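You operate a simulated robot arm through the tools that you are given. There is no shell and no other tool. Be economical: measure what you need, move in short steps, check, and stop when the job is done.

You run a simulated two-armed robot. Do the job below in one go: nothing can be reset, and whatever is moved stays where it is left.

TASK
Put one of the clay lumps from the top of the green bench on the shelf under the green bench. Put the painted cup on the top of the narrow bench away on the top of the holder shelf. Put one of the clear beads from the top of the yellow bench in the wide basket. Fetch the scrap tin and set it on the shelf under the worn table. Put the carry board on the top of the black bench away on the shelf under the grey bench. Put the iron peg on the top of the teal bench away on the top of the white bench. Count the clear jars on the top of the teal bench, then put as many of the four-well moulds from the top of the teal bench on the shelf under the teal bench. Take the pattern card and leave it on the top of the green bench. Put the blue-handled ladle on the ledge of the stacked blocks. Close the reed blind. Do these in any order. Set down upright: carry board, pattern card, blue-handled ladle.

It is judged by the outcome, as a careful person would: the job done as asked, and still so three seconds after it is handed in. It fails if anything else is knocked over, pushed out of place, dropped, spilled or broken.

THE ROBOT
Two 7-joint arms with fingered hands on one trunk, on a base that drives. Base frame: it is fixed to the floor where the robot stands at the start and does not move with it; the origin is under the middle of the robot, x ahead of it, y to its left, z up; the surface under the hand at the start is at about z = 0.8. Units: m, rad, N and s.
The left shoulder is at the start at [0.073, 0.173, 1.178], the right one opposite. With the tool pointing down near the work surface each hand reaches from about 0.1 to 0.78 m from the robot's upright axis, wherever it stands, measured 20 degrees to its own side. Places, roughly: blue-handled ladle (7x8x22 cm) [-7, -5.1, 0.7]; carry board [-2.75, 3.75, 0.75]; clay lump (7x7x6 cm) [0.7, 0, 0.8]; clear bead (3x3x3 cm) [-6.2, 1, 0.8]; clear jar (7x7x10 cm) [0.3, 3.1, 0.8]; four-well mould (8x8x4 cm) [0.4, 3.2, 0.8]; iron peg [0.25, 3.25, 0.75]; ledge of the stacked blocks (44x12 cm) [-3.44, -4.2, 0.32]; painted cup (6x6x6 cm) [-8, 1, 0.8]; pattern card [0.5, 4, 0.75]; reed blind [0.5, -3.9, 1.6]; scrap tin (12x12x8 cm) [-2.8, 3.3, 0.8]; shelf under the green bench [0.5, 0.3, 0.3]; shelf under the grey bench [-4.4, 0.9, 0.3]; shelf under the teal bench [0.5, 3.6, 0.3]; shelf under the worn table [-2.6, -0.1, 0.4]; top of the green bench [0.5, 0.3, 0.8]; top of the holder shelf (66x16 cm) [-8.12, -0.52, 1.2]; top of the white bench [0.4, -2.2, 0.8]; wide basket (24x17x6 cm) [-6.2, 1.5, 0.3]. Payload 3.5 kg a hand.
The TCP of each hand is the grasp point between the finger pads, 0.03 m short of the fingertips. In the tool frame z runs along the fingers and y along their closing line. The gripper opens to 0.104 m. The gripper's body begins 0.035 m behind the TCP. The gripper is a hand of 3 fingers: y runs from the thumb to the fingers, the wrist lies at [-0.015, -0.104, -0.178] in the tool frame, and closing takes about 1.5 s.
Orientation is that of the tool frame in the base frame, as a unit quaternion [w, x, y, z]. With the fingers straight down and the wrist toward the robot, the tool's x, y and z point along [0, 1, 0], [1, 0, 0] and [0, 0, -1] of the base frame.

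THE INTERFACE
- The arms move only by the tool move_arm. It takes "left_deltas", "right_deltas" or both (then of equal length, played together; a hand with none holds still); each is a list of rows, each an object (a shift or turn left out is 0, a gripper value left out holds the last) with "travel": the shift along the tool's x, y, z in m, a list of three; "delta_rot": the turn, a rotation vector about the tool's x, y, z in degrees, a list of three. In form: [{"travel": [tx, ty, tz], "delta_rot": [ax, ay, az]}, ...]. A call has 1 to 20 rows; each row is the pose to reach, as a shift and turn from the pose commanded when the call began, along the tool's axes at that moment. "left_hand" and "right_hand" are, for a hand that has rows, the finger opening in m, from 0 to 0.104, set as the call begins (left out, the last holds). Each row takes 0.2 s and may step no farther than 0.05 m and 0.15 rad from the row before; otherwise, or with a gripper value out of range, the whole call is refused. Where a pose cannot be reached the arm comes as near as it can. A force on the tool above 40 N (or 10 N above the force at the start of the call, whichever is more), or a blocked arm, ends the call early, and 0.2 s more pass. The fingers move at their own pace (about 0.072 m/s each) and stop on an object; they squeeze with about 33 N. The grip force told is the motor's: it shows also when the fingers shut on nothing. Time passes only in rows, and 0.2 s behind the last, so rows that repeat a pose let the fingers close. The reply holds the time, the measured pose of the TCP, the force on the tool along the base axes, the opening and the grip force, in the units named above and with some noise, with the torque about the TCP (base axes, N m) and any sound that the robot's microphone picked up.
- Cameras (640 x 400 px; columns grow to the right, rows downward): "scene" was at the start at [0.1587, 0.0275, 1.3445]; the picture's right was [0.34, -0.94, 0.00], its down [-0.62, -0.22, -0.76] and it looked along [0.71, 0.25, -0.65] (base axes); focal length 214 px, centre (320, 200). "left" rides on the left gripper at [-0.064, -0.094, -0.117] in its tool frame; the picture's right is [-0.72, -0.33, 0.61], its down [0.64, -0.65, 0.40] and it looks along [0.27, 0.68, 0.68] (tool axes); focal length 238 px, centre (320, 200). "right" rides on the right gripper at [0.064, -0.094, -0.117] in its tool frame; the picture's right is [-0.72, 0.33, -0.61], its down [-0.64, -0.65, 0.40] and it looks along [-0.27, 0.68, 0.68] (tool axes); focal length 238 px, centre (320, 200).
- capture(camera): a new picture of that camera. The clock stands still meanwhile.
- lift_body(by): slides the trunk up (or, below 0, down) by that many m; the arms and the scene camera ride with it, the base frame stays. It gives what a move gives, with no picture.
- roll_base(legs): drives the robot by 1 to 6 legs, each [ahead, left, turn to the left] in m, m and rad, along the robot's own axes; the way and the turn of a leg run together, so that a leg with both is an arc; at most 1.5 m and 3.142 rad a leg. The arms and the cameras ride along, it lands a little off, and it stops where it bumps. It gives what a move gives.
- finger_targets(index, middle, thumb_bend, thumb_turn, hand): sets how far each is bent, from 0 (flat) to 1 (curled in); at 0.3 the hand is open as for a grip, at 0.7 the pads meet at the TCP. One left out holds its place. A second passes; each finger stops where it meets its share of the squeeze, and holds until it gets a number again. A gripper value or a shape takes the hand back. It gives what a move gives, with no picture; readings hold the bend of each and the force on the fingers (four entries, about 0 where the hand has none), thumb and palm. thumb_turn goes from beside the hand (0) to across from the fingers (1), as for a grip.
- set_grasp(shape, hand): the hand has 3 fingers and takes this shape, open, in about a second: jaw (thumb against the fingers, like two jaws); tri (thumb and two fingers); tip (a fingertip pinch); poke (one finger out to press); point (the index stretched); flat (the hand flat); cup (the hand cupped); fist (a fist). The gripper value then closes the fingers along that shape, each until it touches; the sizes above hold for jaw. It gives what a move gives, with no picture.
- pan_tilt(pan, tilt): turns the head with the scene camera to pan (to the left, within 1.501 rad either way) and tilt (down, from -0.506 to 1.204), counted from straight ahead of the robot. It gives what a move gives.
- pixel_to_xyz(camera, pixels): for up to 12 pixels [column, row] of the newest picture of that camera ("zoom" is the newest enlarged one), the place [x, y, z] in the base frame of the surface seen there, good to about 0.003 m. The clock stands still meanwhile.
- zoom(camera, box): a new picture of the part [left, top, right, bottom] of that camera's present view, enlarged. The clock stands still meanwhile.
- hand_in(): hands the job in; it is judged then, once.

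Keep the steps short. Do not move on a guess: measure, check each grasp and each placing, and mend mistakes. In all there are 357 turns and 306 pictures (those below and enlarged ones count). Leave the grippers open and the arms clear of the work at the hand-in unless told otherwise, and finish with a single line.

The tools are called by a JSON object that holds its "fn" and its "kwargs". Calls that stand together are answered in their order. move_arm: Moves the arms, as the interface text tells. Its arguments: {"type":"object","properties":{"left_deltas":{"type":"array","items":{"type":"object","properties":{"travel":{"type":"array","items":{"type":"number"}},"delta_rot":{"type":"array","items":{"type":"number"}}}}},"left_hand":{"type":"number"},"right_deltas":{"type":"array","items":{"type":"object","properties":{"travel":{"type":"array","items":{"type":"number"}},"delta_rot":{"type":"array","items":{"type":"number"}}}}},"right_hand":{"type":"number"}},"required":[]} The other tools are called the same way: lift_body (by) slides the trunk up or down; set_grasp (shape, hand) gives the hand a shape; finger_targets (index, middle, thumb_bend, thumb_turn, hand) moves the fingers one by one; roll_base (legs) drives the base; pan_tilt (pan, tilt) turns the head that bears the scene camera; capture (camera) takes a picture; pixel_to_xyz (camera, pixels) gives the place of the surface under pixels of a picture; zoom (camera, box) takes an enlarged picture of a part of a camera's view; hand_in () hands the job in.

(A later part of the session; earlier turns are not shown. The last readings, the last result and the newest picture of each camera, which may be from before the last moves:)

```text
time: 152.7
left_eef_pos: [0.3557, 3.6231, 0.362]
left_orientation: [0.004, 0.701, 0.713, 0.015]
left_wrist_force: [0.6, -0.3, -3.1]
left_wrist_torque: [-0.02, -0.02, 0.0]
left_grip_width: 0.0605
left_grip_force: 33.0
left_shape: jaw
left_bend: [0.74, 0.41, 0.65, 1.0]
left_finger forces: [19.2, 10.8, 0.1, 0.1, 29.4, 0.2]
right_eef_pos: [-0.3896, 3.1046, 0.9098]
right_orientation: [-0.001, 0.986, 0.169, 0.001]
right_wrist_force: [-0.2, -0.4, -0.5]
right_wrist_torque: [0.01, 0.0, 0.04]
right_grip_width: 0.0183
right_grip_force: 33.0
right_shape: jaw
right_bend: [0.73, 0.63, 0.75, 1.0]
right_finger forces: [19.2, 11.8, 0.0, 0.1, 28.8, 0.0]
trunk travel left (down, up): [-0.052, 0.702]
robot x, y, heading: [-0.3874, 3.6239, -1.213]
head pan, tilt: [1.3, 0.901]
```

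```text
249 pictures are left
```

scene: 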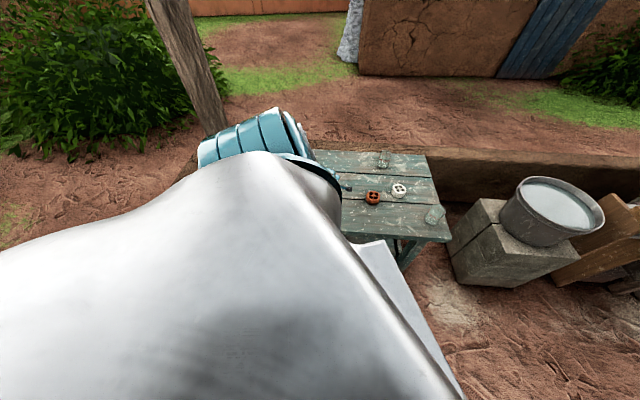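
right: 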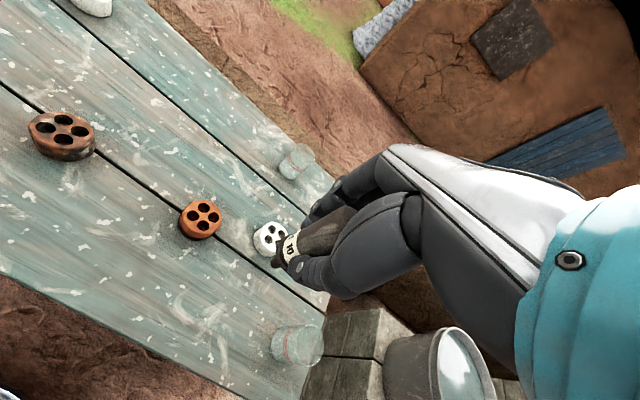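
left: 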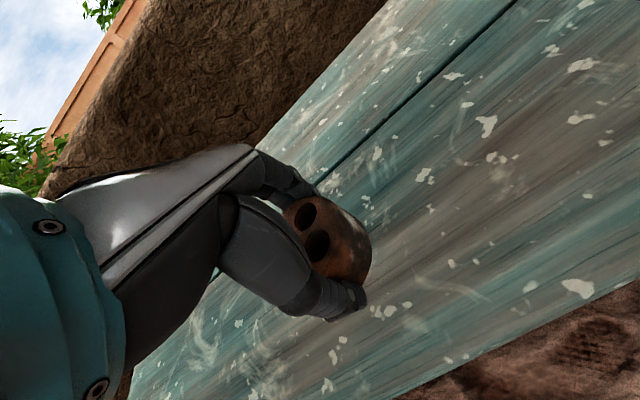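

Over the shelf. I lower 0.044 and release, then raise.

{"fn": "lift_body", "kwargs": {"by": -0.044}}

{"fn": "move_arm", "kwargs": {"left_deltas": [{"travel": [0, 0, 0]}, {"travel": [0, 0, 0]}, {"travel": [0, 0, 0]}, {"travel": [0, 0, 0]}, {"travel": [0, 0, 0]}, {"travel": [0, 0, 0]}], "left_hand": 0.104}}

{"fn": "lift_body", "kwargs": {"by": 0.1}}

{"fn": "capture", "kwargs": {"camera": "left"}}

```text
time: 153.5
left_eef_pos: [0.3566, 3.6235, 0.3181]
left_orientation: [0.004, 0.701, 0.713, 0.015]
left_wrist_force: [0.0, -1.7, -1.9]
left_wrist_torque: [-0.02, 0.02, 0.03]
left_grip_width: 0.0609
left_grip_force: 32.9
left_shape: jaw
left_bend: [0.74, 0.41, 0.65, 1.0]
left_finger forces: [19.1, 10.9, 0.0, 0.0, 29.4, 0.0]
right_eef_pos: [-0.3899, 3.1046, 0.8673]
right_orientation: [0.001, 0.986, 0.169, 0.001]
right_wrist_force: [0.4, -0.4, 0.1]
right_wrist_torque: [-0.01, 0.01, -0.03]
right_grip_width: 0.0182
right_grip_force: 33.0
right_shape: jaw
right_bend: [0.73, 0.63, 0.75, 1.0]
right_finger forces: [19.1, 11.9, 0.0, 0.1, 28.9, 0.0]
trunk travel left (down, up): [-0.008, 0.746]
robot x, y, heading: [-0.3854, 3.6193, -1.214]
head pan, tilt: [1.3, 0.901]
```

```text
time: 154.9
left_eef_pos: [0.3566, 3.622, 0.3187]
left_orientation: [0.004, 0.701, 0.713, 0.015]
left_wrist_force: [0.1, 0.0, -0.3]
left_wrist_torque: [0.0, -0.02, 0.05]
left_grip_width: 0.1035
left_grip_force: 0.0
left_shape: jaw
left_bend: [0.3, 0.3, 0.3, 0.98]
left_finger forces: [0.1, 0.1, 0.0, 0.0, 0.1, 0.0]
right_eef_pos: [-0.3896, 3.1034, 0.8657]
right_orientation: [0.0, 0.986, 0.169, 0.0]
right_wrist_force: [-0.6, -0.3, -0.4]
right_wrist_torque: [0.01, 0.04, 0.01]
right_grip_width: 0.0185
right_grip_force: 33.2
right_shape: jaw
right_bend: [0.73, 0.63, 0.75, 1.0]
right_finger forces: [19.3, 11.9, 0.0, 0.0, 28.9, 0.0]
trunk travel left (down, up): [-0.008, 0.746]
robot x, y, heading: [-0.3851, 3.6222, -1.214]
head pan, tilt: [1.3, 0.901]
```

```text
time: 156.2
left_eef_pos: [0.3557, 3.6229, 0.4169]
left_orientation: [0.003, 0.701, 0.713, 0.014]
left_wrist_force: [-0.4, 0.0, 0.0]
left_wrist_torque: [0.01, 0.01, -0.05]
left_grip_width: 0.1038
left_grip_force: 0.0
left_shape: jaw
left_bend: [0.3, 0.3, 0.3, 0.98]
left_finger forces: [0.0, 0.0, 0.0, 0.0, 0.0, 0.0]
right_eef_pos: [-0.3895, 3.103, 0.9652]
right_orientation: [0.0, 0.986, 0.169, 0.001]
right_wrist_force: [-0.9, 0.2, -0.6]
right_wrist_torque: [0.03, 0.0, 0.02]
right_grip_width: 0.0181
right_grip_force: 33.3
right_shape: jaw
right_bend: [0.73, 0.63, 0.75, 1.0]
right_finger forces: [19.3, 12.1, 0.1, 0.0, 28.9, 0.1]
trunk travel left (down, up): [-0.108, 0.646]
robot x, y, heading: [-0.3865, 3.6219, -1.213]
head pan, tilt: [1.3, 0.901]
```

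```text
248 pictures are left
```

left: 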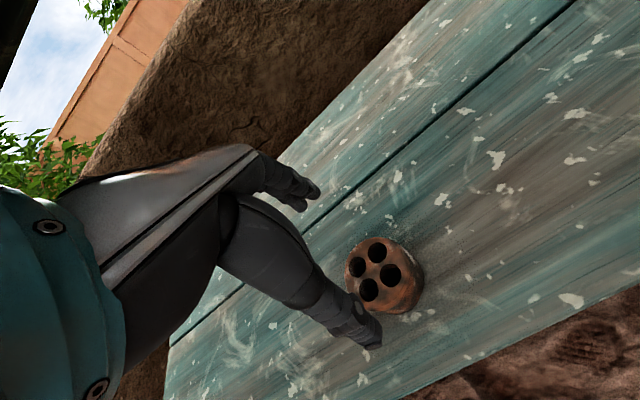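

First mould is on the shelf. I back out, raise to z 0.9, and go over the orange mould at about (0.347,3.39).

{"fn": "roll_base", "kwargs": {"legs": [[-0.13, -0.347, 0]]}}

{"fn": "lift_body", "kwargs": {"by": 0.4}}

{"fn": "lift_body", "kwargs": {"by": 0.09}}

{"fn": "roll_base", "kwargs": {"legs": [[0.34, 0.255, 0]]}}

{"fn": "capture", "kwargs": {"camera": "left"}}

```text
time: 158.6
left_eef_pos: [-0.013, 3.6257, 0.4182]
left_orientation: [0.003, 0.701, 0.713, 0.015]
left_wrist_force: [0.5, 0.4, 0.0]
left_wrist_torque: [0.0, 0.0, -0.02]
left_grip_width: 0.1037
left_grip_force: 0.1
left_shape: jaw
left_bend: [0.3, 0.3, 0.3, 0.98]
left_finger forces: [0.0, 0.0, 0.0, 0.0, 0.1, 0.0]
right_eef_pos: [-0.759, 3.1051, 0.9658]
right_orientation: [0.0, 0.985, 0.17, 0.001]
right_wrist_force: [0.6, -0.9, -0.2]
right_wrist_torque: [0.0, 0.01, -0.03]
right_grip_width: 0.0185
right_grip_force: 32.8
right_shape: jaw
right_bend: [0.73, 0.63, 0.75, 1.0]
right_finger forces: [19.2, 11.9, 0.0, 0.1, 28.9, 0.0]
trunk travel left (down, up): [-0.108, 0.646]
robot x, y, heading: [-0.755, 3.6255, -1.211]
head pan, tilt: [1.3, 0.901]
```

```text
time: 162.4
left_eef_pos: [-0.0131, 3.6239, 0.8183]
left_orientation: [0.004, 0.702, 0.712, 0.015]
left_wrist_force: [-0.1, 0.2, 0.6]
left_wrist_torque: [0.01, 0.03, -0.04]
left_grip_width: 0.1037
left_grip_force: 0.1
left_shape: jaw
left_bend: [0.3, 0.3, 0.3, 0.98]
left_finger forces: [0.0, 0.0, 0.1, 0.0, 0.1, 0.0]
right_eef_pos: [-0.7575, 3.1061, 1.3663]
right_orientation: [-0.001, 0.985, 0.171, 0.001]
right_wrist_force: [-0.6, 0.8, -1.1]
right_wrist_torque: [0.03, 0.01, 0.01]
right_grip_width: 0.0183
right_grip_force: 33.7
right_shape: jaw
right_bend: [0.73, 0.63, 0.75, 1.0]
right_finger forces: [19.2, 12.2, 0.1, 0.0, 28.9, 0.0]
trunk travel left (down, up): [-0.508, 0.246]
robot x, y, heading: [-0.7566, 3.6265, -1.211]
head pan, tilt: [1.3, 0.901]
```

```text
time: 163.7
left_eef_pos: [-0.0138, 3.6247, 0.907]
left_orientation: [0.003, 0.701, 0.713, 0.014]
left_wrist_force: [-0.5, -0.1, -0.1]
left_wrist_torque: [-0.02, 0.01, -0.01]
left_grip_width: 0.1038
left_grip_force: 0.1
left_shape: jaw
left_bend: [0.3, 0.3, 0.3, 0.98]
left_finger forces: [0.0, 0.1, 0.0, 0.0, 0.1, 0.1]
right_eef_pos: [-0.7583, 3.107, 1.455]
right_orientation: [0.0, 0.985, 0.17, 0.001]
right_wrist_force: [0.4, 0.4, 0.0]
right_wrist_torque: [0.01, 0.03, 0.0]
right_grip_width: 0.0185
right_grip_force: 33.0
right_shape: jaw
right_bend: [0.73, 0.63, 0.75, 1.0]
right_finger forces: [19.3, 12.1, 0.0, 0.0, 28.9, 0.1]
trunk travel left (down, up): [-0.598, 0.156]
robot x, y, heading: [-0.7516, 3.6269, -1.215]
head pan, tilt: [1.3, 0.901]
```

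```text
time: 166.3
left_eef_pos: [0.3442, 3.3989, 0.9088]
left_orientation: [0.003, 0.7, 0.714, 0.015]
left_wrist_force: [-0.4, 0.2, -0.1]
left_wrist_torque: [-0.03, -0.01, -0.03]
left_grip_width: 0.1037
left_grip_force: 0.1
left_shape: jaw
left_bend: [0.3, 0.3, 0.3, 0.98]
left_finger forces: [0.1, 0.0, 0.0, 0.0, 0.0, 0.1]
right_eef_pos: [-0.4006, 2.8769, 1.4564]
right_orientation: [-0.001, 0.985, 0.171, 0.001]
right_wrist_force: [-0.5, 0.3, -0.8]
right_wrist_torque: [0.02, 0.0, 0.01]
right_grip_width: 0.0183
right_grip_force: 33.1
right_shape: jaw
right_bend: [0.73, 0.63, 0.75, 1.0]
right_finger forces: [19.3, 12.1, 0.1, 0.0, 28.9, 0.1]
trunk travel left (down, up): [-0.598, 0.156]
robot x, y, heading: [-0.3989, 3.3943, -1.211]
head pan, tilt: [1.3, 0.901]
```

```text
247 pictures are left
```

left: 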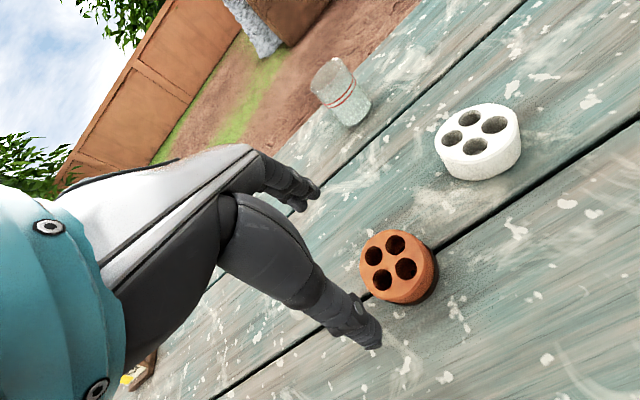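

{"fn": "pixel_to_xyz", "kwargs": {"camera": "left", "pixels": [[362, 262], [392, 232], [423, 262], [385, 297], [390, 258]]}}

```text
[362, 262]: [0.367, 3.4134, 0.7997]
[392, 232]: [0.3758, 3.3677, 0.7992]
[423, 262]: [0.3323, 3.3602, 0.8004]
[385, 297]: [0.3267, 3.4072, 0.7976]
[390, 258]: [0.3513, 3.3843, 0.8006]
```

Orange mould centre (0.351,3.387). I correct by (0.007,−0.012), lower, and close.

{"fn": "roll_base", "kwargs": {"legs": [[0.014, 0.002, 0]]}}

{"fn": "lift_body", "kwargs": {"by": -0.116}}

{"fn": "capture", "kwargs": {"camera": "left"}}

```text
time: 167.1
left_eef_pos: [0.3501, 3.387, 0.9083]
left_orientation: [0.005, 0.701, 0.713, 0.014]
left_wrist_force: [-0.7, 0.0, 0.6]
left_wrist_torque: [0.01, -0.03, 0.0]
left_grip_width: 0.1037
left_grip_force: 0.1
left_shape: jaw
left_bend: [0.3, 0.3, 0.3, 0.98]
left_finger forces: [0.1, 0.0, 0.0, 0.0, 0.1, 0.0]
right_eef_pos: [-0.3954, 2.8687, 1.4567]
right_orientation: [0.001, 0.985, 0.17, 0.002]
right_wrist_force: [0.2, 0.3, -0.7]
right_wrist_torque: [-0.04, 0.01, 0.01]
right_grip_width: 0.0182
right_grip_force: 32.8
right_shape: jaw
right_bend: [0.73, 0.63, 0.75, 1.0]
right_finger forces: [19.3, 12.1, 0.1, 0.0, 29.0, 0.0]
trunk travel left (down, up): [-0.598, 0.156]
robot x, y, heading: [-0.3907, 3.3817, -1.211]
head pan, tilt: [1.3, 0.901]
```

```text
time: 168.5
left_eef_pos: [0.3517, 3.3864, 0.7921]
left_orientation: [0.004, 0.7, 0.714, 0.015]
left_wrist_force: [0.5, 0.3, 0.2]
left_wrist_torque: [0.02, 0.01, 0.0]
left_grip_width: 0.1037
left_grip_force: 0.0
left_shape: jaw
left_bend: [0.3, 0.3, 0.3, 0.98]
left_finger forces: [0.1, 0.0, 0.0, 0.0, 0.0, 0.1]
right_eef_pos: [-0.3953, 2.8663, 1.3396]
right_orientation: [0.001, 0.985, 0.171, 0.001]
right_wrist_force: [0.2, -0.7, -0.8]
right_wrist_torque: [0.04, -0.01, -0.03]
right_grip_width: 0.0181
right_grip_force: 33.2
right_shape: jaw
right_bend: [0.73, 0.63, 0.75, 1.0]
right_finger forces: [19.3, 12.1, 0.1, 0.1, 29.0, 0.0]
trunk travel left (down, up): [-0.482, 0.272]
robot x, y, heading: [-0.3954, 3.3849, -1.21]
head pan, tilt: [1.3, 0.901]
```

```text
246 pictures are left
```

left: 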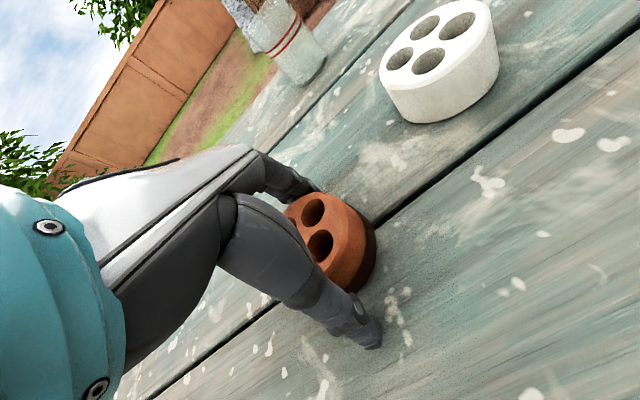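

Mould between fingers. I close, lift, back out and lower.

{"fn": "move_arm", "kwargs": {"left_deltas": [{"travel": [0, 0, 0]}, {"travel": [0, 0, 0]}, {"travel": [0, 0, 0]}, {"travel": [0, 0, 0]}, {"travel": [0, 0, 0]}, {"travel": [0, 0, 0]}, {"travel": [0, 0, 0]}], "left_hand": 0.0}}

{"fn": "lift_body", "kwargs": {"by": 0.1}}

{"fn": "roll_base", "kwargs": {"legs": [[-0.128, -0.342, 0]]}}

{"fn": "lift_body", "kwargs": {"by": -0.4}}

{"fn": "lift_body", "kwargs": {"by": -0.13}}

{"fn": "capture", "kwargs": {"camera": "left"}}

```text
time: 170.1
left_eef_pos: [0.3515, 3.3862, 0.7918]
left_orientation: [0.004, 0.7, 0.714, 0.015]
left_wrist_force: [-0.3, 0.0, 0.1]
left_wrist_torque: [-0.03, 0.1, 0.01]
left_grip_width: 0.0613
left_grip_force: 33.0
left_shape: jaw
left_bend: [0.74, 0.41, 0.65, 1.0]
left_finger forces: [18.3, 10.7, 0.0, 0.0, 30.6, 0.0]
right_eef_pos: [-0.3929, 2.8661, 1.3394]
right_orientation: [0.0, 0.985, 0.171, 0.0]
right_wrist_force: [-0.3, 0.2, 0.7]
right_wrist_torque: [0.0, 0.0, 0.02]
right_grip_width: 0.0183
right_grip_force: 32.9
right_shape: jaw
right_bend: [0.73, 0.63, 0.75, 1.0]
right_finger forces: [19.3, 12.1, 0.0, 0.1, 29.0, 0.1]
trunk travel left (down, up): [-0.482, 0.272]
robot x, y, heading: [-0.3921, 3.3811, -1.213]
head pan, tilt: [1.3, 0.901]
```

```text
time: 171.4
left_eef_pos: [0.3514, 3.3861, 0.8907]
left_orientation: [0.003, 0.7, 0.714, 0.016]
left_wrist_force: [0.3, 0.2, -2.7]
left_wrist_torque: [-0.02, -0.02, -0.03]
left_grip_width: 0.0615
left_grip_force: 33.1
left_shape: jaw
left_bend: [0.74, 0.41, 0.65, 1.0]
left_finger forces: [18.4, 10.8, 0.1, 0.1, 30.0, 0.1]
right_eef_pos: [-0.3931, 2.865, 1.4395]
right_orientation: [-0.001, 0.985, 0.171, 0.0]
right_wrist_force: [-0.3, 0.3, -0.9]
right_wrist_torque: [-0.01, 0.0, -0.02]
right_grip_width: 0.0183
right_grip_force: 33.6
right_shape: jaw
right_bend: [0.73, 0.63, 0.75, 1.0]
right_finger forces: [19.3, 12.1, 0.0, 0.0, 29.0, 0.1]
trunk travel left (down, up): [-0.582, 0.172]
robot x, y, heading: [-0.3892, 3.3843, -1.21]
head pan, tilt: [1.3, 0.901]
```

```text
time: 173.8
left_eef_pos: [-0.0141, 3.3846, 0.8911]
left_orientation: [0.004, 0.701, 0.713, 0.015]
left_wrist_force: [-0.1, -0.1, -1.9]
left_wrist_torque: [0.0, 0.01, 0.03]
left_grip_width: 0.0615
left_grip_force: 33.2
left_shape: jaw
left_bend: [0.74, 0.41, 0.65, 1.0]
left_finger forces: [18.4, 10.9, 0.0, 0.1, 30.1, 0.0]
right_eef_pos: [-0.7579, 2.8642, 1.4402]
right_orientation: [0.0, 0.985, 0.171, 0.001]
right_wrist_force: [-0.7, 0.8, -0.4]
right_wrist_torque: [0.0, -0.01, -0.01]
right_grip_width: 0.0184
right_grip_force: 32.8
right_shape: jaw
right_bend: [0.73, 0.63, 0.75, 1.0]
right_finger forces: [19.2, 12.1, 0.0, 0.0, 29.0, 0.0]
trunk travel left (down, up): [-0.582, 0.172]
robot x, y, heading: [-0.7548, 3.3794, -1.206]
head pan, tilt: [1.3, 0.901]
```

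```text
time: 177.6
left_eef_pos: [-0.012, 3.3852, 0.4919]
left_orientation: [0.003, 0.7, 0.714, 0.014]
left_wrist_force: [0.0, -0.1, -2.5]
left_wrist_torque: [0.0, -0.02, -0.02]
left_grip_width: 0.0614
left_grip_force: 33.1
left_shape: jaw
left_bend: [0.74, 0.41, 0.65, 1.0]
left_finger forces: [18.4, 11.0, 0.1, 0.0, 30.0, 0.0]
right_eef_pos: [-0.758, 2.8659, 1.04]
right_orientation: [0.0, 0.986, 0.17, 0.001]
right_wrist_force: [-0.9, -0.4, 0.4]
right_wrist_torque: [-0.02, 0.01, 0.01]
right_grip_width: 0.018
right_grip_force: 33.0
right_shape: jaw
right_bend: [0.73, 0.63, 0.75, 1.0]
right_finger forces: [19.2, 12.2, 0.0, 0.0, 28.9, 0.1]
trunk travel left (down, up): [-0.182, 0.572]
robot x, y, heading: [-0.7557, 3.3739, -1.212]
head pan, tilt: [1.3, 0.901]
```

```text
time: 179.2
left_eef_pos: [-0.0127, 3.3838, 0.3624]
left_orientation: [0.005, 0.701, 0.713, 0.014]
left_wrist_force: [1.0, -0.2, -3.2]
left_wrist_torque: [-0.02, -0.01, -0.01]
left_grip_width: 0.0614
left_grip_force: 32.5
left_shape: jaw
left_bend: [0.74, 0.41, 0.65, 1.0]
left_finger forces: [18.4, 10.8, 0.1, 0.0, 30.1, 0.0]
right_eef_pos: [-0.7584, 2.8651, 0.9117]
right_orientation: [0.001, 0.985, 0.171, 0.001]
right_wrist_force: [1.0, -0.4, 0.1]
right_wrist_torque: [0.05, -0.05, 0.0]
right_grip_width: 0.0183
right_grip_force: 33.1
right_shape: jaw
right_bend: [0.73, 0.63, 0.75, 1.0]
right_finger forces: [19.3, 12.4, 0.0, 0.1, 29.0, 0.1]
trunk travel left (down, up): [-0.052, 0.702]
robot x, y, heading: [-0.7572, 3.3774, -1.209]
head pan, tilt: [1.3, 0.901]
```

```text
245 pictures are left
```

left: 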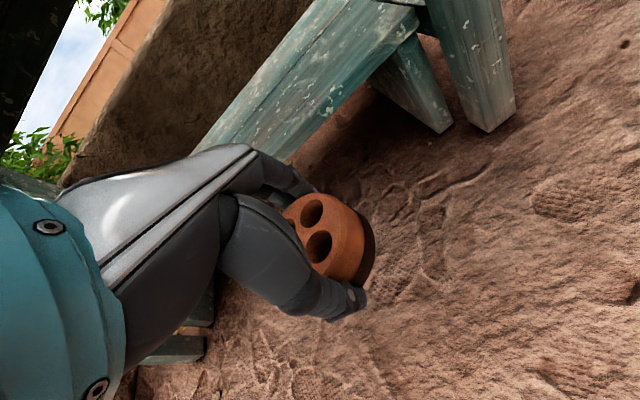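

Held. I slide in 0.37 m (with 3 cm to the left along y), lower and release.

{"fn": "roll_base", "kwargs": {"legs": [[0.103, 0.357, 0]]}}

{"fn": "lift_body", "kwargs": {"by": -0.044}}

{"fn": "capture", "kwargs": {"camera": "left"}}

```text
time: 181.6
left_eef_pos: [0.3572, 3.4168, 0.3614]
left_orientation: [0.004, 0.7, 0.714, 0.015]
left_wrist_force: [0.2, -0.1, -1.8]
left_wrist_torque: [-0.01, -0.05, 0.01]
left_grip_width: 0.0612
left_grip_force: 32.8
left_shape: jaw
left_bend: [0.74, 0.41, 0.65, 1.0]
left_finger forces: [18.5, 10.9, 0.0, 0.0, 30.2, 0.1]
right_eef_pos: [-0.3874, 2.8934, 0.9102]
right_orientation: [-0.001, 0.985, 0.172, 0.001]
right_wrist_force: [0.7, -0.2, -1.0]
right_wrist_torque: [0.01, 0.0, -0.02]
right_grip_width: 0.0185
right_grip_force: 32.7
right_shape: jaw
right_bend: [0.73, 0.63, 0.75, 1.0]
right_finger forces: [19.4, 12.3, 0.0, 0.1, 29.0, 0.0]
trunk travel left (down, up): [-0.052, 0.702]
robot x, y, heading: [-0.3848, 3.407, -1.208]
head pan, tilt: [1.3, 0.901]
```

```text
time: 182.4
left_eef_pos: [0.3566, 3.4149, 0.3171]
left_orientation: [0.004, 0.7, 0.714, 0.014]
left_wrist_force: [-0.6, 0.4, -1.1]
left_wrist_torque: [-0.03, 0.0, 0.02]
left_grip_width: 0.0612
left_grip_force: 33.3
left_shape: jaw
left_bend: [0.74, 0.41, 0.65, 1.0]
left_finger forces: [18.3, 10.9, 0.0, 0.1, 29.9, 0.0]
right_eef_pos: [-0.3877, 2.8942, 0.8655]
right_orientation: [0.001, 0.985, 0.173, 0.002]
right_wrist_force: [-0.1, 0.7, -0.9]
right_wrist_torque: [-0.01, -0.01, -0.03]
right_grip_width: 0.0186
right_grip_force: 33.3
right_shape: jaw
right_bend: [0.73, 0.63, 0.75, 1.0]
right_finger forces: [19.4, 12.3, 0.0, 0.0, 29.0, 0.1]
trunk travel left (down, up): [-0.008, 0.746]
robot x, y, heading: [-0.3849, 3.412, -1.206]
head pan, tilt: [1.3, 0.901]
```

```text
244 pictures are left
```

left: 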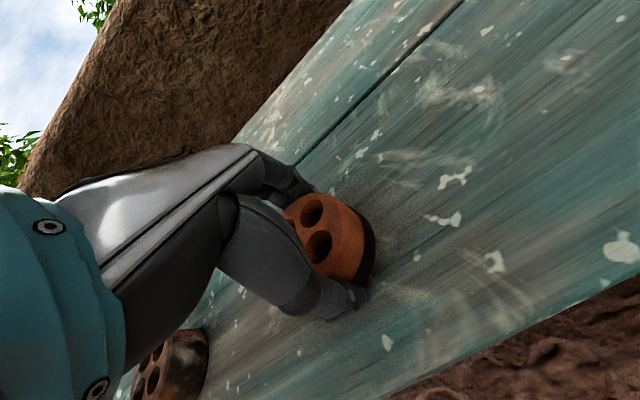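

Resting. I release, raise, and back out, then raise toward bench-top height for the card.

{"fn": "move_arm", "kwargs": {"left_deltas": [{"travel": [0, 0, 0]}, {"travel": [0, 0, 0]}, {"travel": [0, 0, 0]}, {"travel": [0, 0, 0]}, {"travel": [0, 0, 0]}, {"travel": [0, 0, 0]}], "left_hand": 0.104}}

{"fn": "lift_body", "kwargs": {"by": 0.1}}

{"fn": "capture", "kwargs": {"camera": "left"}}

{"fn": "roll_base", "kwargs": {"legs": [[-0.128, -0.342, 0]]}}

{"fn": "lift_body", "kwargs": {"by": 0.4}}

{"fn": "lift_body", "kwargs": {"by": 0.16}}

```text
time: 183.8
left_eef_pos: [0.3568, 3.4156, 0.3186]
left_orientation: [0.004, 0.7, 0.714, 0.015]
left_wrist_force: [0.5, 0.1, 0.2]
left_wrist_torque: [0.0, -0.01, 0.01]
left_grip_width: 0.1037
left_grip_force: 0.1
left_shape: jaw
left_bend: [0.3, 0.3, 0.3, 0.98]
left_finger forces: [0.1, 0.0, 0.1, 0.1, 0.1, 0.0]
right_eef_pos: [-0.387, 2.894, 0.8659]
right_orientation: [0.0, 0.985, 0.173, 0.001]
right_wrist_force: [-0.1, 0.4, -0.9]
right_wrist_torque: [-0.02, 0.02, -0.05]
right_grip_width: 0.0186
right_grip_force: 32.7
right_shape: jaw
right_bend: [0.73, 0.63, 0.75, 1.0]
right_finger forces: [19.3, 12.4, 0.0, 0.0, 29.0, 0.1]
trunk travel left (down, up): [-0.008, 0.746]
robot x, y, heading: [-0.3859, 3.4074, -1.213]
head pan, tilt: [1.3, 0.901]
```

```text
time: 185.2
left_eef_pos: [0.3566, 3.4157, 0.4171]
left_orientation: [0.002, 0.7, 0.714, 0.015]
left_wrist_force: [0.0, 0.3, 1.0]
left_wrist_torque: [0.04, 0.0, 0.03]
left_grip_width: 0.1038
left_grip_force: 0.1
left_shape: jaw
left_bend: [0.3, 0.3, 0.3, 0.98]
left_finger forces: [0.1, 0.0, 0.0, 0.0, 0.0, 0.1]
right_eef_pos: [-0.3867, 2.8921, 0.9659]
right_orientation: [0.0, 0.985, 0.172, 0.001]
right_wrist_force: [0.1, 0.4, -0.1]
right_wrist_torque: [0.03, -0.01, -0.01]
right_grip_width: 0.0183
right_grip_force: 32.6
right_shape: jaw
right_bend: [0.73, 0.63, 0.75, 1.0]
right_finger forces: [19.4, 12.4, 0.0, 0.1, 28.9, 0.0]
trunk travel left (down, up): [-0.108, 0.646]
robot x, y, heading: [-0.3825, 3.4103, -1.208]
head pan, tilt: [1.3, 0.901]
```

```text
243 pictures are left
```

left: 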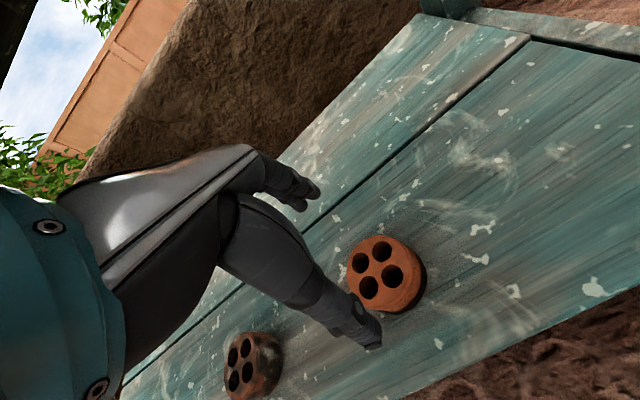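

```text
time: 187.5
left_eef_pos: [-0.0068, 3.415, 0.4184]
left_orientation: [0.003, 0.7, 0.714, 0.014]
left_wrist_force: [0.1, 0.1, -0.6]
left_wrist_torque: [0.0, 0.03, 0.01]
left_grip_width: 0.1037
left_grip_force: 0.1
left_shape: jaw
left_bend: [0.3, 0.3, 0.3, 0.98]
left_finger forces: [0.0, 0.1, 0.0, 0.2, 0.0, 0.1]
right_eef_pos: [-0.7515, 2.8923, 0.9663]
right_orientation: [0.0, 0.985, 0.172, 0.001]
right_wrist_force: [0.3, -0.2, -0.2]
right_wrist_torque: [0.0, -0.03, -0.02]
right_grip_width: 0.0181
right_grip_force: 33.2
right_shape: jaw
right_bend: [0.73, 0.63, 0.75, 1.0]
right_finger forces: [19.3, 12.5, 0.1, 0.1, 29.0, 0.0]
trunk travel left (down, up): [-0.108, 0.646]
robot x, y, heading: [-0.7498, 3.4088, -1.209]
head pan, tilt: [1.3, 0.901]
```

```text
time: 191.3
left_eef_pos: [-0.0083, 3.4149, 0.8181]
left_orientation: [0.004, 0.701, 0.713, 0.015]
left_wrist_force: [-0.6, -1.4, 0.3]
left_wrist_torque: [0.01, 0.01, 0.03]
left_grip_width: 0.1036
left_grip_force: 0.0
left_shape: jaw
left_bend: [0.3, 0.3, 0.3, 0.98]
left_finger forces: [0.0, 0.0, 0.0, 0.0, 0.0, 0.1]
right_eef_pos: [-0.7497, 2.8927, 1.3651]
right_orientation: [0.001, 0.985, 0.171, 0.0]
right_wrist_force: [-0.8, -0.1, -0.6]
right_wrist_torque: [0.03, -0.02, -0.01]
right_grip_width: 0.0182
right_grip_force: 33.4
right_shape: jaw
right_bend: [0.73, 0.63, 0.75, 1.0]
right_finger forces: [19.4, 12.5, 0.0, 0.0, 28.8, 0.0]
trunk travel left (down, up): [-0.508, 0.246]
robot x, y, heading: [-0.7467, 3.4108, -1.211]
head pan, tilt: [1.3, 0.901]
```

```text
time: 193.2
left_eef_pos: [-0.0062, 3.4146, 0.9774]
left_orientation: [0.003, 0.7, 0.714, 0.015]
left_wrist_force: [0.4, -0.2, -0.2]
left_wrist_torque: [0.02, 0.02, -0.02]
left_grip_width: 0.1037
left_grip_force: 0.1
left_shape: jaw
left_bend: [0.3, 0.3, 0.3, 0.98]
left_finger forces: [0.0, 0.1, 0.1, 0.0, 0.0, 0.0]
right_eef_pos: [-0.7505, 2.8922, 1.5248]
right_orientation: [-0.001, 0.985, 0.171, 0.001]
right_wrist_force: [-0.1, 0.5, -1.6]
right_wrist_torque: [-0.03, -0.02, -0.01]
right_grip_width: 0.0184
right_grip_force: 32.9
right_shape: jaw
right_bend: [0.73, 0.63, 0.75, 1.0]
right_finger forces: [19.2, 12.5, 0.0, 0.0, 28.9, 0.0]
trunk travel left (down, up): [-0.668, 0.086]
robot x, y, heading: [-0.7475, 3.4079, -1.212]
head pan, tilt: [1.3, 0.901]
```

Both moulds are on the shelf. Now I move along toward the card (pattern card near (0.485,4.0)) and look with the hand camera.

{"fn": "roll_base", "kwargs": {"legs": [[-0.515, 0.193, 0], [0.127, 0.337, 0]]}}

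{"fn": "capture", "kwargs": {"camera": "left"}}

```text
time: 198.2
left_eef_pos: [0.3489, 3.9672, 0.9774]
left_orientation: [0.004, 0.698, 0.716, 0.015]
left_wrist_force: [-0.4, 1.2, 1.2]
left_wrist_torque: [0.03, 0.01, 0.02]
left_grip_width: 0.1035
left_grip_force: 0.1
left_shape: jaw
left_bend: [0.3, 0.3, 0.3, 0.98]
left_finger forces: [0.0, 0.0, 0.0, 0.0, 0.1, 0.0]
right_eef_pos: [-0.3906, 3.4419, 1.5245]
right_orientation: [0.0, 0.985, 0.175, 0.001]
right_wrist_force: [-0.2, -0.2, -0.7]
right_wrist_torque: [-0.01, 0.02, 0.03]
right_grip_width: 0.0184
right_grip_force: 33.1
right_shape: jaw
right_bend: [0.73, 0.63, 0.75, 1.0]
right_finger forces: [19.4, 12.5, 0.1, 0.0, 29.0, 0.0]
trunk travel left (down, up): [-0.668, 0.086]
robot x, y, heading: [-0.3923, 3.9575, -1.206]
head pan, tilt: [1.3, 0.901]
```

```text
242 pictures are left
```

left: 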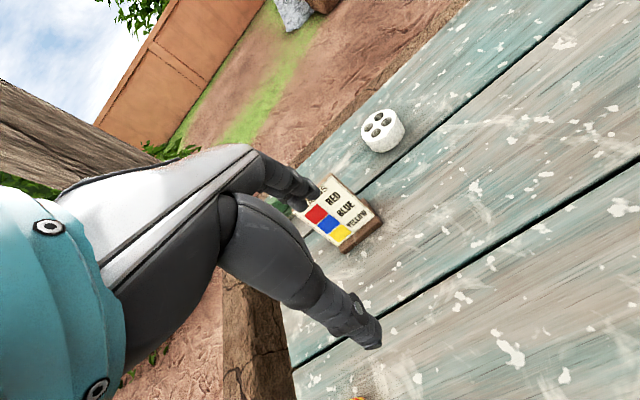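

{"fn": "zoom", "kwargs": {"camera": "left", "box": [260, 150, 420, 270]}}

{"fn": "pixel_to_xyz", "kwargs": {"camera": "left", "pixels": [[330, 177], [340, 205], [320, 215], [345, 250], [380, 218], [343, 242], [375, 212], [303, 215], [350, 215]]}}

```text
3.33 times, centred on (340, 210) of left
```

zoom: 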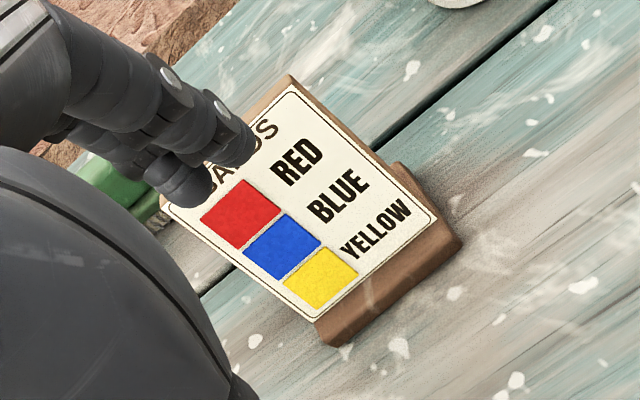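

```text
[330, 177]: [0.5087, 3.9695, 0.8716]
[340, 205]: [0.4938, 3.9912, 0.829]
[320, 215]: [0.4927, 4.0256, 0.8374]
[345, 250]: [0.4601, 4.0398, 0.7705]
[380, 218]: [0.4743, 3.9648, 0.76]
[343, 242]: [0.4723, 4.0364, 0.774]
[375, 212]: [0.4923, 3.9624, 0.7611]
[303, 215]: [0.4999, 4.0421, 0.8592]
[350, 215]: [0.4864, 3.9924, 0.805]
```

The card leans slightly back, with a yaw of about 10°. There is a green object behind it; I measure that and get a scene view.

{"fn": "pixel_to_xyz", "kwargs": {"camera": "left", "pixels": [[290, 205], [283, 200], [296, 210], [382, 130]]}}

{"fn": "pan_tilt", "kwargs": {"pan": 1.45, "tilt": 0.7}}

{"fn": "capture", "kwargs": {"camera": "scene"}}

```text
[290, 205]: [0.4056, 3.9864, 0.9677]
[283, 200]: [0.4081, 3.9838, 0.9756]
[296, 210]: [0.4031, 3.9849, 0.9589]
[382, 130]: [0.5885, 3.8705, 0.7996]
```

```text
time: 199.0
left_eef_pos: [0.3503, 3.9692, 0.9776]
left_orientation: [0.003, 0.698, 0.716, 0.015]
left_wrist_force: [-0.1, 0.3, 0.0]
left_wrist_torque: [-0.02, 0.01, 0.01]
left_grip_width: 0.1036
left_grip_force: 0.0
left_shape: jaw
left_bend: [0.3, 0.3, 0.3, 0.98]
left_finger forces: [0.0, 0.0, 0.0, 0.0, 0.0, 0.1]
right_eef_pos: [-0.3898, 3.4416, 1.5255]
right_orientation: [0.0, 0.985, 0.175, 0.0]
right_wrist_force: [-0.1, 0.3, -0.5]
right_wrist_torque: [0.01, 0.02, -0.01]
right_grip_width: 0.018
right_grip_force: 33.0
right_shape: jaw
right_bend: [0.73, 0.63, 0.75, 1.0]
right_finger forces: [19.5, 12.4, 0.0, 0.0, 29.0, 0.0]
trunk travel left (down, up): [-0.668, 0.086]
robot x, y, heading: [-0.3929, 3.9561, -1.198]
head pan, tilt: [1.45, 0.7]
```

```text
240 pictures are left
```

scene: 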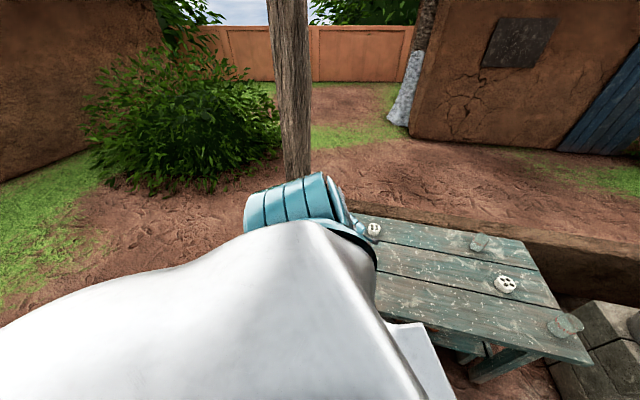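

The scene camera can't see it. I shift the hand a little back and left to view the green object.

{"fn": "roll_base", "kwargs": {"legs": [[-0.096, -0.028, 0]]}}

{"fn": "capture", "kwargs": {"camera": "left"}}

```text
time: 200.1
left_eef_pos: [0.2899, 4.0465, 0.9787]
left_orientation: [0.004, 0.697, 0.717, 0.015]
left_wrist_force: [-0.3, 0.9, 0.4]
left_wrist_torque: [0.0, -0.01, 0.02]
left_grip_width: 0.1034
left_grip_force: 0.1
left_shape: jaw
left_bend: [0.3, 0.3, 0.3, 0.98]
left_finger forces: [0.1, 0.1, 0.0, 0.0, 0.0, 0.0]
right_eef_pos: [-0.4505, 3.5202, 1.5253]
right_orientation: [-0.001, 0.985, 0.175, 0.0]
right_wrist_force: [0.4, 0.3, -1.2]
right_wrist_torque: [0.0, 0.01, 0.0]
right_grip_width: 0.0181
right_grip_force: 33.2
right_shape: jaw
right_bend: [0.73, 0.63, 0.75, 1.0]
right_finger forces: [19.5, 12.5, 0.1, 0.1, 29.1, 0.0]
trunk travel left (down, up): [-0.668, 0.086]
robot x, y, heading: [-0.4532, 4.0362, -1.2]
head pan, tilt: [1.45, 0.7]
```

```text
239 pictures are left
```

left: 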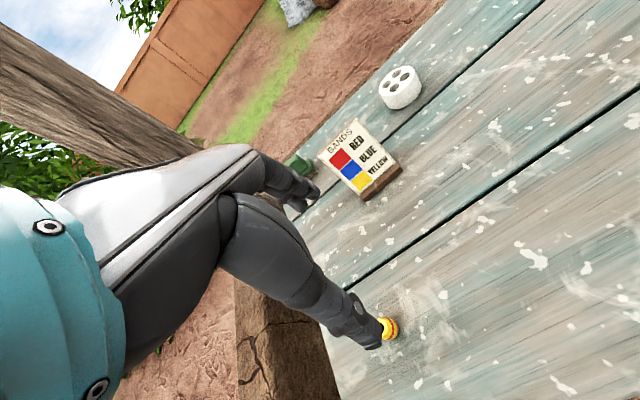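

{"fn": "pixel_to_xyz", "kwargs": {"camera": "left", "pixels": [[298, 160], [306, 170], [290, 165], [355, 122], [372, 190], [396, 166], [360, 118], [320, 155], [345, 155]]}}

{"fn": "zoom", "kwargs": {"camera": "left", "box": [270, 100, 430, 220]}}

```text
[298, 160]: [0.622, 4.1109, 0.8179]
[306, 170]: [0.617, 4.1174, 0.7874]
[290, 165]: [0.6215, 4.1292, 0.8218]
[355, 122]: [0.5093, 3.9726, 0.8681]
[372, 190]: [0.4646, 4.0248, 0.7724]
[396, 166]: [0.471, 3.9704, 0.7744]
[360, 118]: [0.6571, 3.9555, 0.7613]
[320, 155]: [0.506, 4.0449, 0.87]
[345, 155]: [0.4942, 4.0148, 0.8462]
```

```text
3.33 times, centred on (350, 160) of left
```

zoom: 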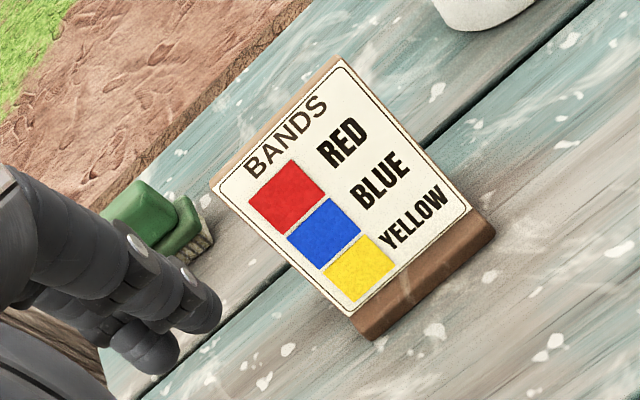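

The green object is 10 cm away, so clear. Card panel centre at y 4.008, front x≈0.50 at z 0.85, leaning back ~18°. I tilt the hand 15° to match and drive over it.

{"fn": "move_arm", "kwargs": {"left_deltas": [{"delta_rot": [5, 0, 0]}, {"delta_rot": [10, 0, 0]}, {"delta_rot": [15, 0, 0]}]}}

{"fn": "roll_base", "kwargs": {"legs": [[0.114, 0.185, 0]]}}

{"fn": "capture", "kwargs": {"camera": "left"}}

```text
time: 200.9
left_eef_pos: [0.2733, 4.06, 0.9898]
left_orientation: [-0.088, 0.692, 0.712, -0.08]
left_wrist_force: [-0.7, -0.9, -0.5]
left_wrist_torque: [0.02, 0.02, 0.01]
left_grip_width: 0.1035
left_grip_force: 0.0
left_shape: jaw
left_bend: [0.3, 0.3, 0.3, 0.98]
left_finger forces: [0.1, 0.1, 0.0, 0.0, 0.0, 0.1]
left hand out of reach, approached as far as the arm can: row 1, 2, 3
right_eef_pos: [-0.4491, 3.5203, 1.5263]
right_orientation: [0.0, 0.985, 0.175, 0.001]
right_wrist_force: [0.4, -0.9, 0.0]
right_wrist_torque: [0.03, -0.01, 0.0]
right_grip_width: 0.0183
right_grip_force: 33.0
right_shape: jaw
right_bend: [0.73, 0.63, 0.75, 1.0]
right_finger forces: [19.4, 12.5, 0.0, 0.0, 28.9, 0.0]
trunk travel left (down, up): [-0.668, 0.086]
robot x, y, heading: [-0.4517, 4.0377, -1.196]
head pan, tilt: [1.45, 0.7]
```

```text
time: 202.6
left_eef_pos: [0.4866, 4.0207, 0.9903]
left_orientation: [-0.087, 0.692, 0.712, -0.079]
left_wrist_force: [-1.0, -0.4, 0.3]
left_wrist_torque: [0.0, -0.01, -0.05]
left_grip_width: 0.1038
left_grip_force: 0.0
left_shape: jaw
left_bend: [0.3, 0.3, 0.3, 0.98]
left_finger forces: [0.1, 0.1, 0.1, 0.0, 0.0, 0.0]
right_eef_pos: [-0.2371, 3.4803, 1.5268]
right_orientation: [0.0, 0.985, 0.175, 0.0]
right_wrist_force: [0.0, -0.3, -0.8]
right_wrist_torque: [-0.01, 0.0, -0.04]
right_grip_width: 0.0181
right_grip_force: 32.9
right_shape: jaw
right_bend: [0.73, 0.63, 0.75, 1.0]
right_finger forces: [19.6, 12.6, 0.0, 0.1, 29.0, 0.1]
trunk travel left (down, up): [-0.668, 0.086]
robot x, y, heading: [-0.2371, 4.0001, -1.204]
head pan, tilt: [1.45, 0.7]
```

```text
237 pictures are left
```

left: 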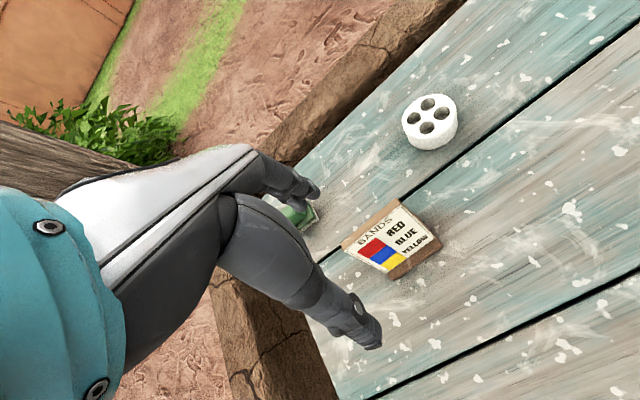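

I correct (0.02,−0.012) and lower 0.09, then look.

{"fn": "roll_base", "kwargs": {"legs": [[0.018, 0.0144, 0]]}}

{"fn": "lift_body", "kwargs": {"by": -0.09}}

{"fn": "capture", "kwargs": {"camera": "left"}}

```text
time: 203.4
left_eef_pos: [0.5029, 4.01, 0.9923]
left_orientation: [-0.087, 0.693, 0.712, -0.079]
left_wrist_force: [-0.8, 0.0, -0.3]
left_wrist_torque: [-0.03, -0.01, 0.01]
left_grip_width: 0.1035
left_grip_force: 0.1
left_shape: jaw
left_bend: [0.3, 0.3, 0.3, 0.98]
left_finger forces: [0.1, 0.0, 0.0, 0.0, 0.0, 0.0]
right_eef_pos: [-0.222, 3.4722, 1.5263]
right_orientation: [0.001, 0.985, 0.174, 0.002]
right_wrist_force: [-1.7, 0.2, 0.2]
right_wrist_torque: [-0.01, -0.01, -0.01]
right_grip_width: 0.0182
right_grip_force: 33.2
right_shape: jaw
right_bend: [0.73, 0.63, 0.75, 1.0]
right_finger forces: [19.5, 12.6, 0.0, 0.0, 29.0, 0.1]
trunk travel left (down, up): [-0.668, 0.086]
robot x, y, heading: [-0.2193, 3.9866, -1.199]
head pan, tilt: [1.45, 0.7]
```

```text
time: 204.6
left_eef_pos: [0.506, 4.0084, 0.8991]
left_orientation: [-0.087, 0.693, 0.711, -0.079]
left_wrist_force: [0.3, 0.5, -0.5]
left_wrist_torque: [0.0, 0.01, 0.0]
left_grip_width: 0.1037
left_grip_force: 0.0
left_shape: jaw
left_bend: [0.3, 0.3, 0.3, 0.98]
left_finger forces: [0.1, 0.0, 0.0, 0.0, 0.0, 0.0]
right_eef_pos: [-0.2175, 3.4687, 1.4368]
right_orientation: [0.0, 0.985, 0.174, 0.001]
right_wrist_force: [-0.7, -0.3, -0.4]
right_wrist_torque: [0.02, -0.02, -0.03]
right_grip_width: 0.0182
right_grip_force: 33.4
right_shape: jaw
right_bend: [0.73, 0.63, 0.75, 1.0]
right_finger forces: [19.5, 12.5, 0.0, 0.1, 29.0, 0.1]
trunk travel left (down, up): [-0.578, 0.176]
robot x, y, heading: [-0.2193, 3.9864, -1.2]
head pan, tilt: [1.45, 0.7]
```

```text
236 pictures are left
```

left: 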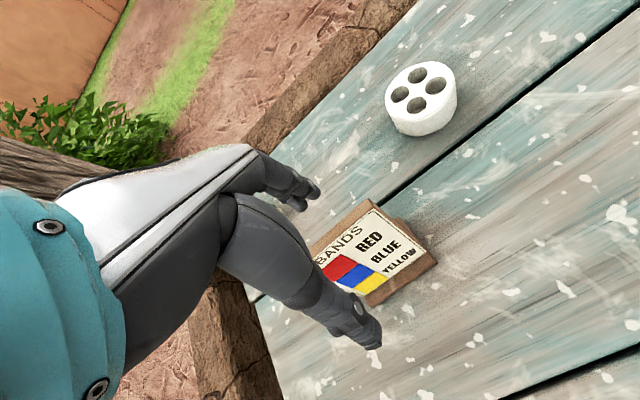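

The card's top lies between thumb and fingers. I lower 0.05 and close.

{"fn": "lift_body", "kwargs": {"by": -0.05}}

{"fn": "move_arm", "kwargs": {"left_deltas": [{"travel": [0, 0, 0]}, {"travel": [0, 0, 0]}, {"travel": [0, 0, 0]}, {"travel": [0, 0, 0]}, {"travel": [0, 0, 0]}, {"travel": [0, 0, 0]}, {"travel": [0, 0, 0]}, {"travel": [0, 0, 0]}], "left_hand": 0.0}}

{"fn": "capture", "kwargs": {"camera": "left"}}

```text
time: 205.6
left_eef_pos: [0.5065, 4.0101, 0.85]
left_orientation: [-0.087, 0.692, 0.712, -0.078]
left_wrist_force: [-0.6, 0.0, 0.5]
left_wrist_torque: [0.02, 0.01, -0.01]
left_grip_width: 0.1037
left_grip_force: 0.1
left_shape: jaw
left_bend: [0.3, 0.3, 0.3, 0.98]
left_finger forces: [0.1, 0.1, 0.1, 0.0, 0.0, 0.1]
right_eef_pos: [-0.2182, 3.4697, 1.3863]
right_orientation: [0.0, 0.985, 0.175, 0.001]
right_wrist_force: [-0.9, -0.2, 0.0]
right_wrist_torque: [-0.01, 0.0, -0.01]
right_grip_width: 0.0182
right_grip_force: 33.1
right_shape: jaw
right_bend: [0.73, 0.63, 0.75, 1.0]
right_finger forces: [19.5, 12.6, 0.0, 0.1, 29.0, 0.1]
trunk travel left (down, up): [-0.528, 0.226]
robot x, y, heading: [-0.2172, 3.9829, -1.199]
head pan, tilt: [1.45, 0.7]
```

```text
time: 207.3
left_eef_pos: [0.5066, 4.01, 0.8488]
left_orientation: [-0.087, 0.692, 0.712, -0.079]
left_wrist_force: [0.7, -0.2, 0.2]
left_wrist_torque: [-0.01, -0.04, -0.01]
left_grip_width: 0.0068
left_grip_force: 32.9
left_shape: jaw
left_bend: [0.69, 0.69, 0.74, 1.0]
left_finger forces: [19.3, 10.3, 0.0, 0.0, 29.4, 0.0]
right_eef_pos: [-0.2185, 3.4692, 1.3856]
right_orientation: [0.0, 0.985, 0.175, 0.001]
right_wrist_force: [0.0, 0.0, -1.2]
right_wrist_torque: [0.03, 0.0, -0.05]
right_grip_width: 0.018
right_grip_force: 32.9
right_shape: jaw
right_bend: [0.73, 0.63, 0.75, 1.0]
right_finger forces: [19.5, 12.5, 0.0, 0.0, 29.0, 0.0]
trunk travel left (down, up): [-0.528, 0.226]
robot x, y, heading: [-0.2216, 3.9837, -1.205]
head pan, tilt: [1.45, 0.7]
```

```text
235 pictures are left
```

left: 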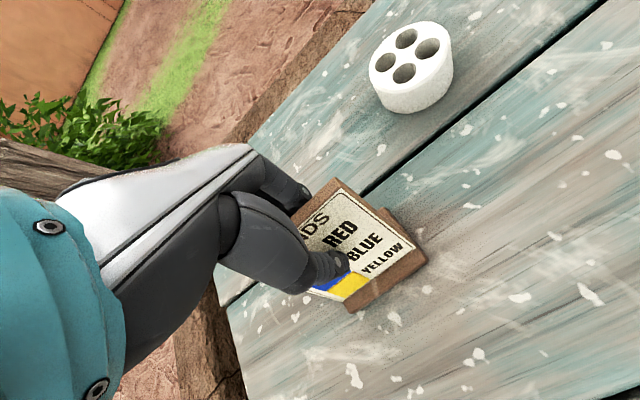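

The card is gripped (7 mm). I lift 0.1 and back away, then check.

{"fn": "lift_body", "kwargs": {"by": 0.12}}

{"fn": "roll_base", "kwargs": {"legs": [[-0.21, -0.54, 0]]}}

{"fn": "capture", "kwargs": {"camera": "left"}}

```text
time: 208.8
left_eef_pos: [0.5065, 4.0095, 0.968]
left_orientation: [-0.088, 0.692, 0.712, -0.079]
left_wrist_force: [0.5, -0.9, -1.0]
left_wrist_torque: [0.0, 0.02, -0.01]
left_grip_width: 0.0068
left_grip_force: 33.1
left_shape: jaw
left_bend: [0.69, 0.69, 0.74, 1.0]
left_finger forces: [19.4, 10.5, 0.0, 0.0, 29.3, 0.0]
right_eef_pos: [-0.2164, 3.4684, 1.5051]
right_orientation: [0.0, 0.985, 0.175, 0.001]
right_wrist_force: [0.0, 0.4, -0.2]
right_wrist_torque: [0.02, -0.01, 0.01]
right_grip_width: 0.0182
right_grip_force: 32.9
right_shape: jaw
right_bend: [0.73, 0.63, 0.75, 1.0]
right_finger forces: [19.6, 12.5, 0.0, 0.1, 28.9, 0.1]
trunk travel left (down, up): [-0.648, 0.106]
robot x, y, heading: [-0.2202, 3.9865, -1.206]
head pan, tilt: [1.45, 0.7]
```

```text
time: 212.2
left_eef_pos: [-0.0725, 4.0111, 0.9697]
left_orientation: [-0.088, 0.692, 0.712, -0.08]
left_wrist_force: [0.3, 1.0, -1.0]
left_wrist_torque: [0.02, -0.02, 0.01]
left_grip_width: 0.0063
left_grip_force: 33.2
left_shape: jaw
left_bend: [0.69, 0.69, 0.74, 1.0]
left_finger forces: [19.4, 10.3, 0.0, 0.1, 29.4, 0.1]
right_eef_pos: [-0.7952, 3.4711, 1.5064]
right_orientation: [0.0, 0.985, 0.173, 0.001]
right_wrist_force: [-0.3, -0.7, -0.4]
right_wrist_torque: [0.0, -0.01, 0.01]
right_grip_width: 0.0183
right_grip_force: 32.7
right_shape: jaw
right_bend: [0.73, 0.63, 0.75, 1.0]
right_finger forces: [19.5, 12.4, 0.0, 0.0, 29.0, 0.1]
trunk travel left (down, up): [-0.648, 0.106]
robot x, y, heading: [-0.7972, 3.9858, -1.211]
head pan, tilt: [1.45, 0.7]
```

```text
234 pictures are left
```

left: 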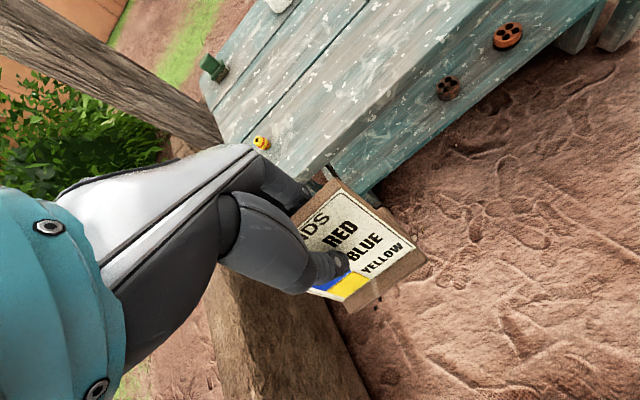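

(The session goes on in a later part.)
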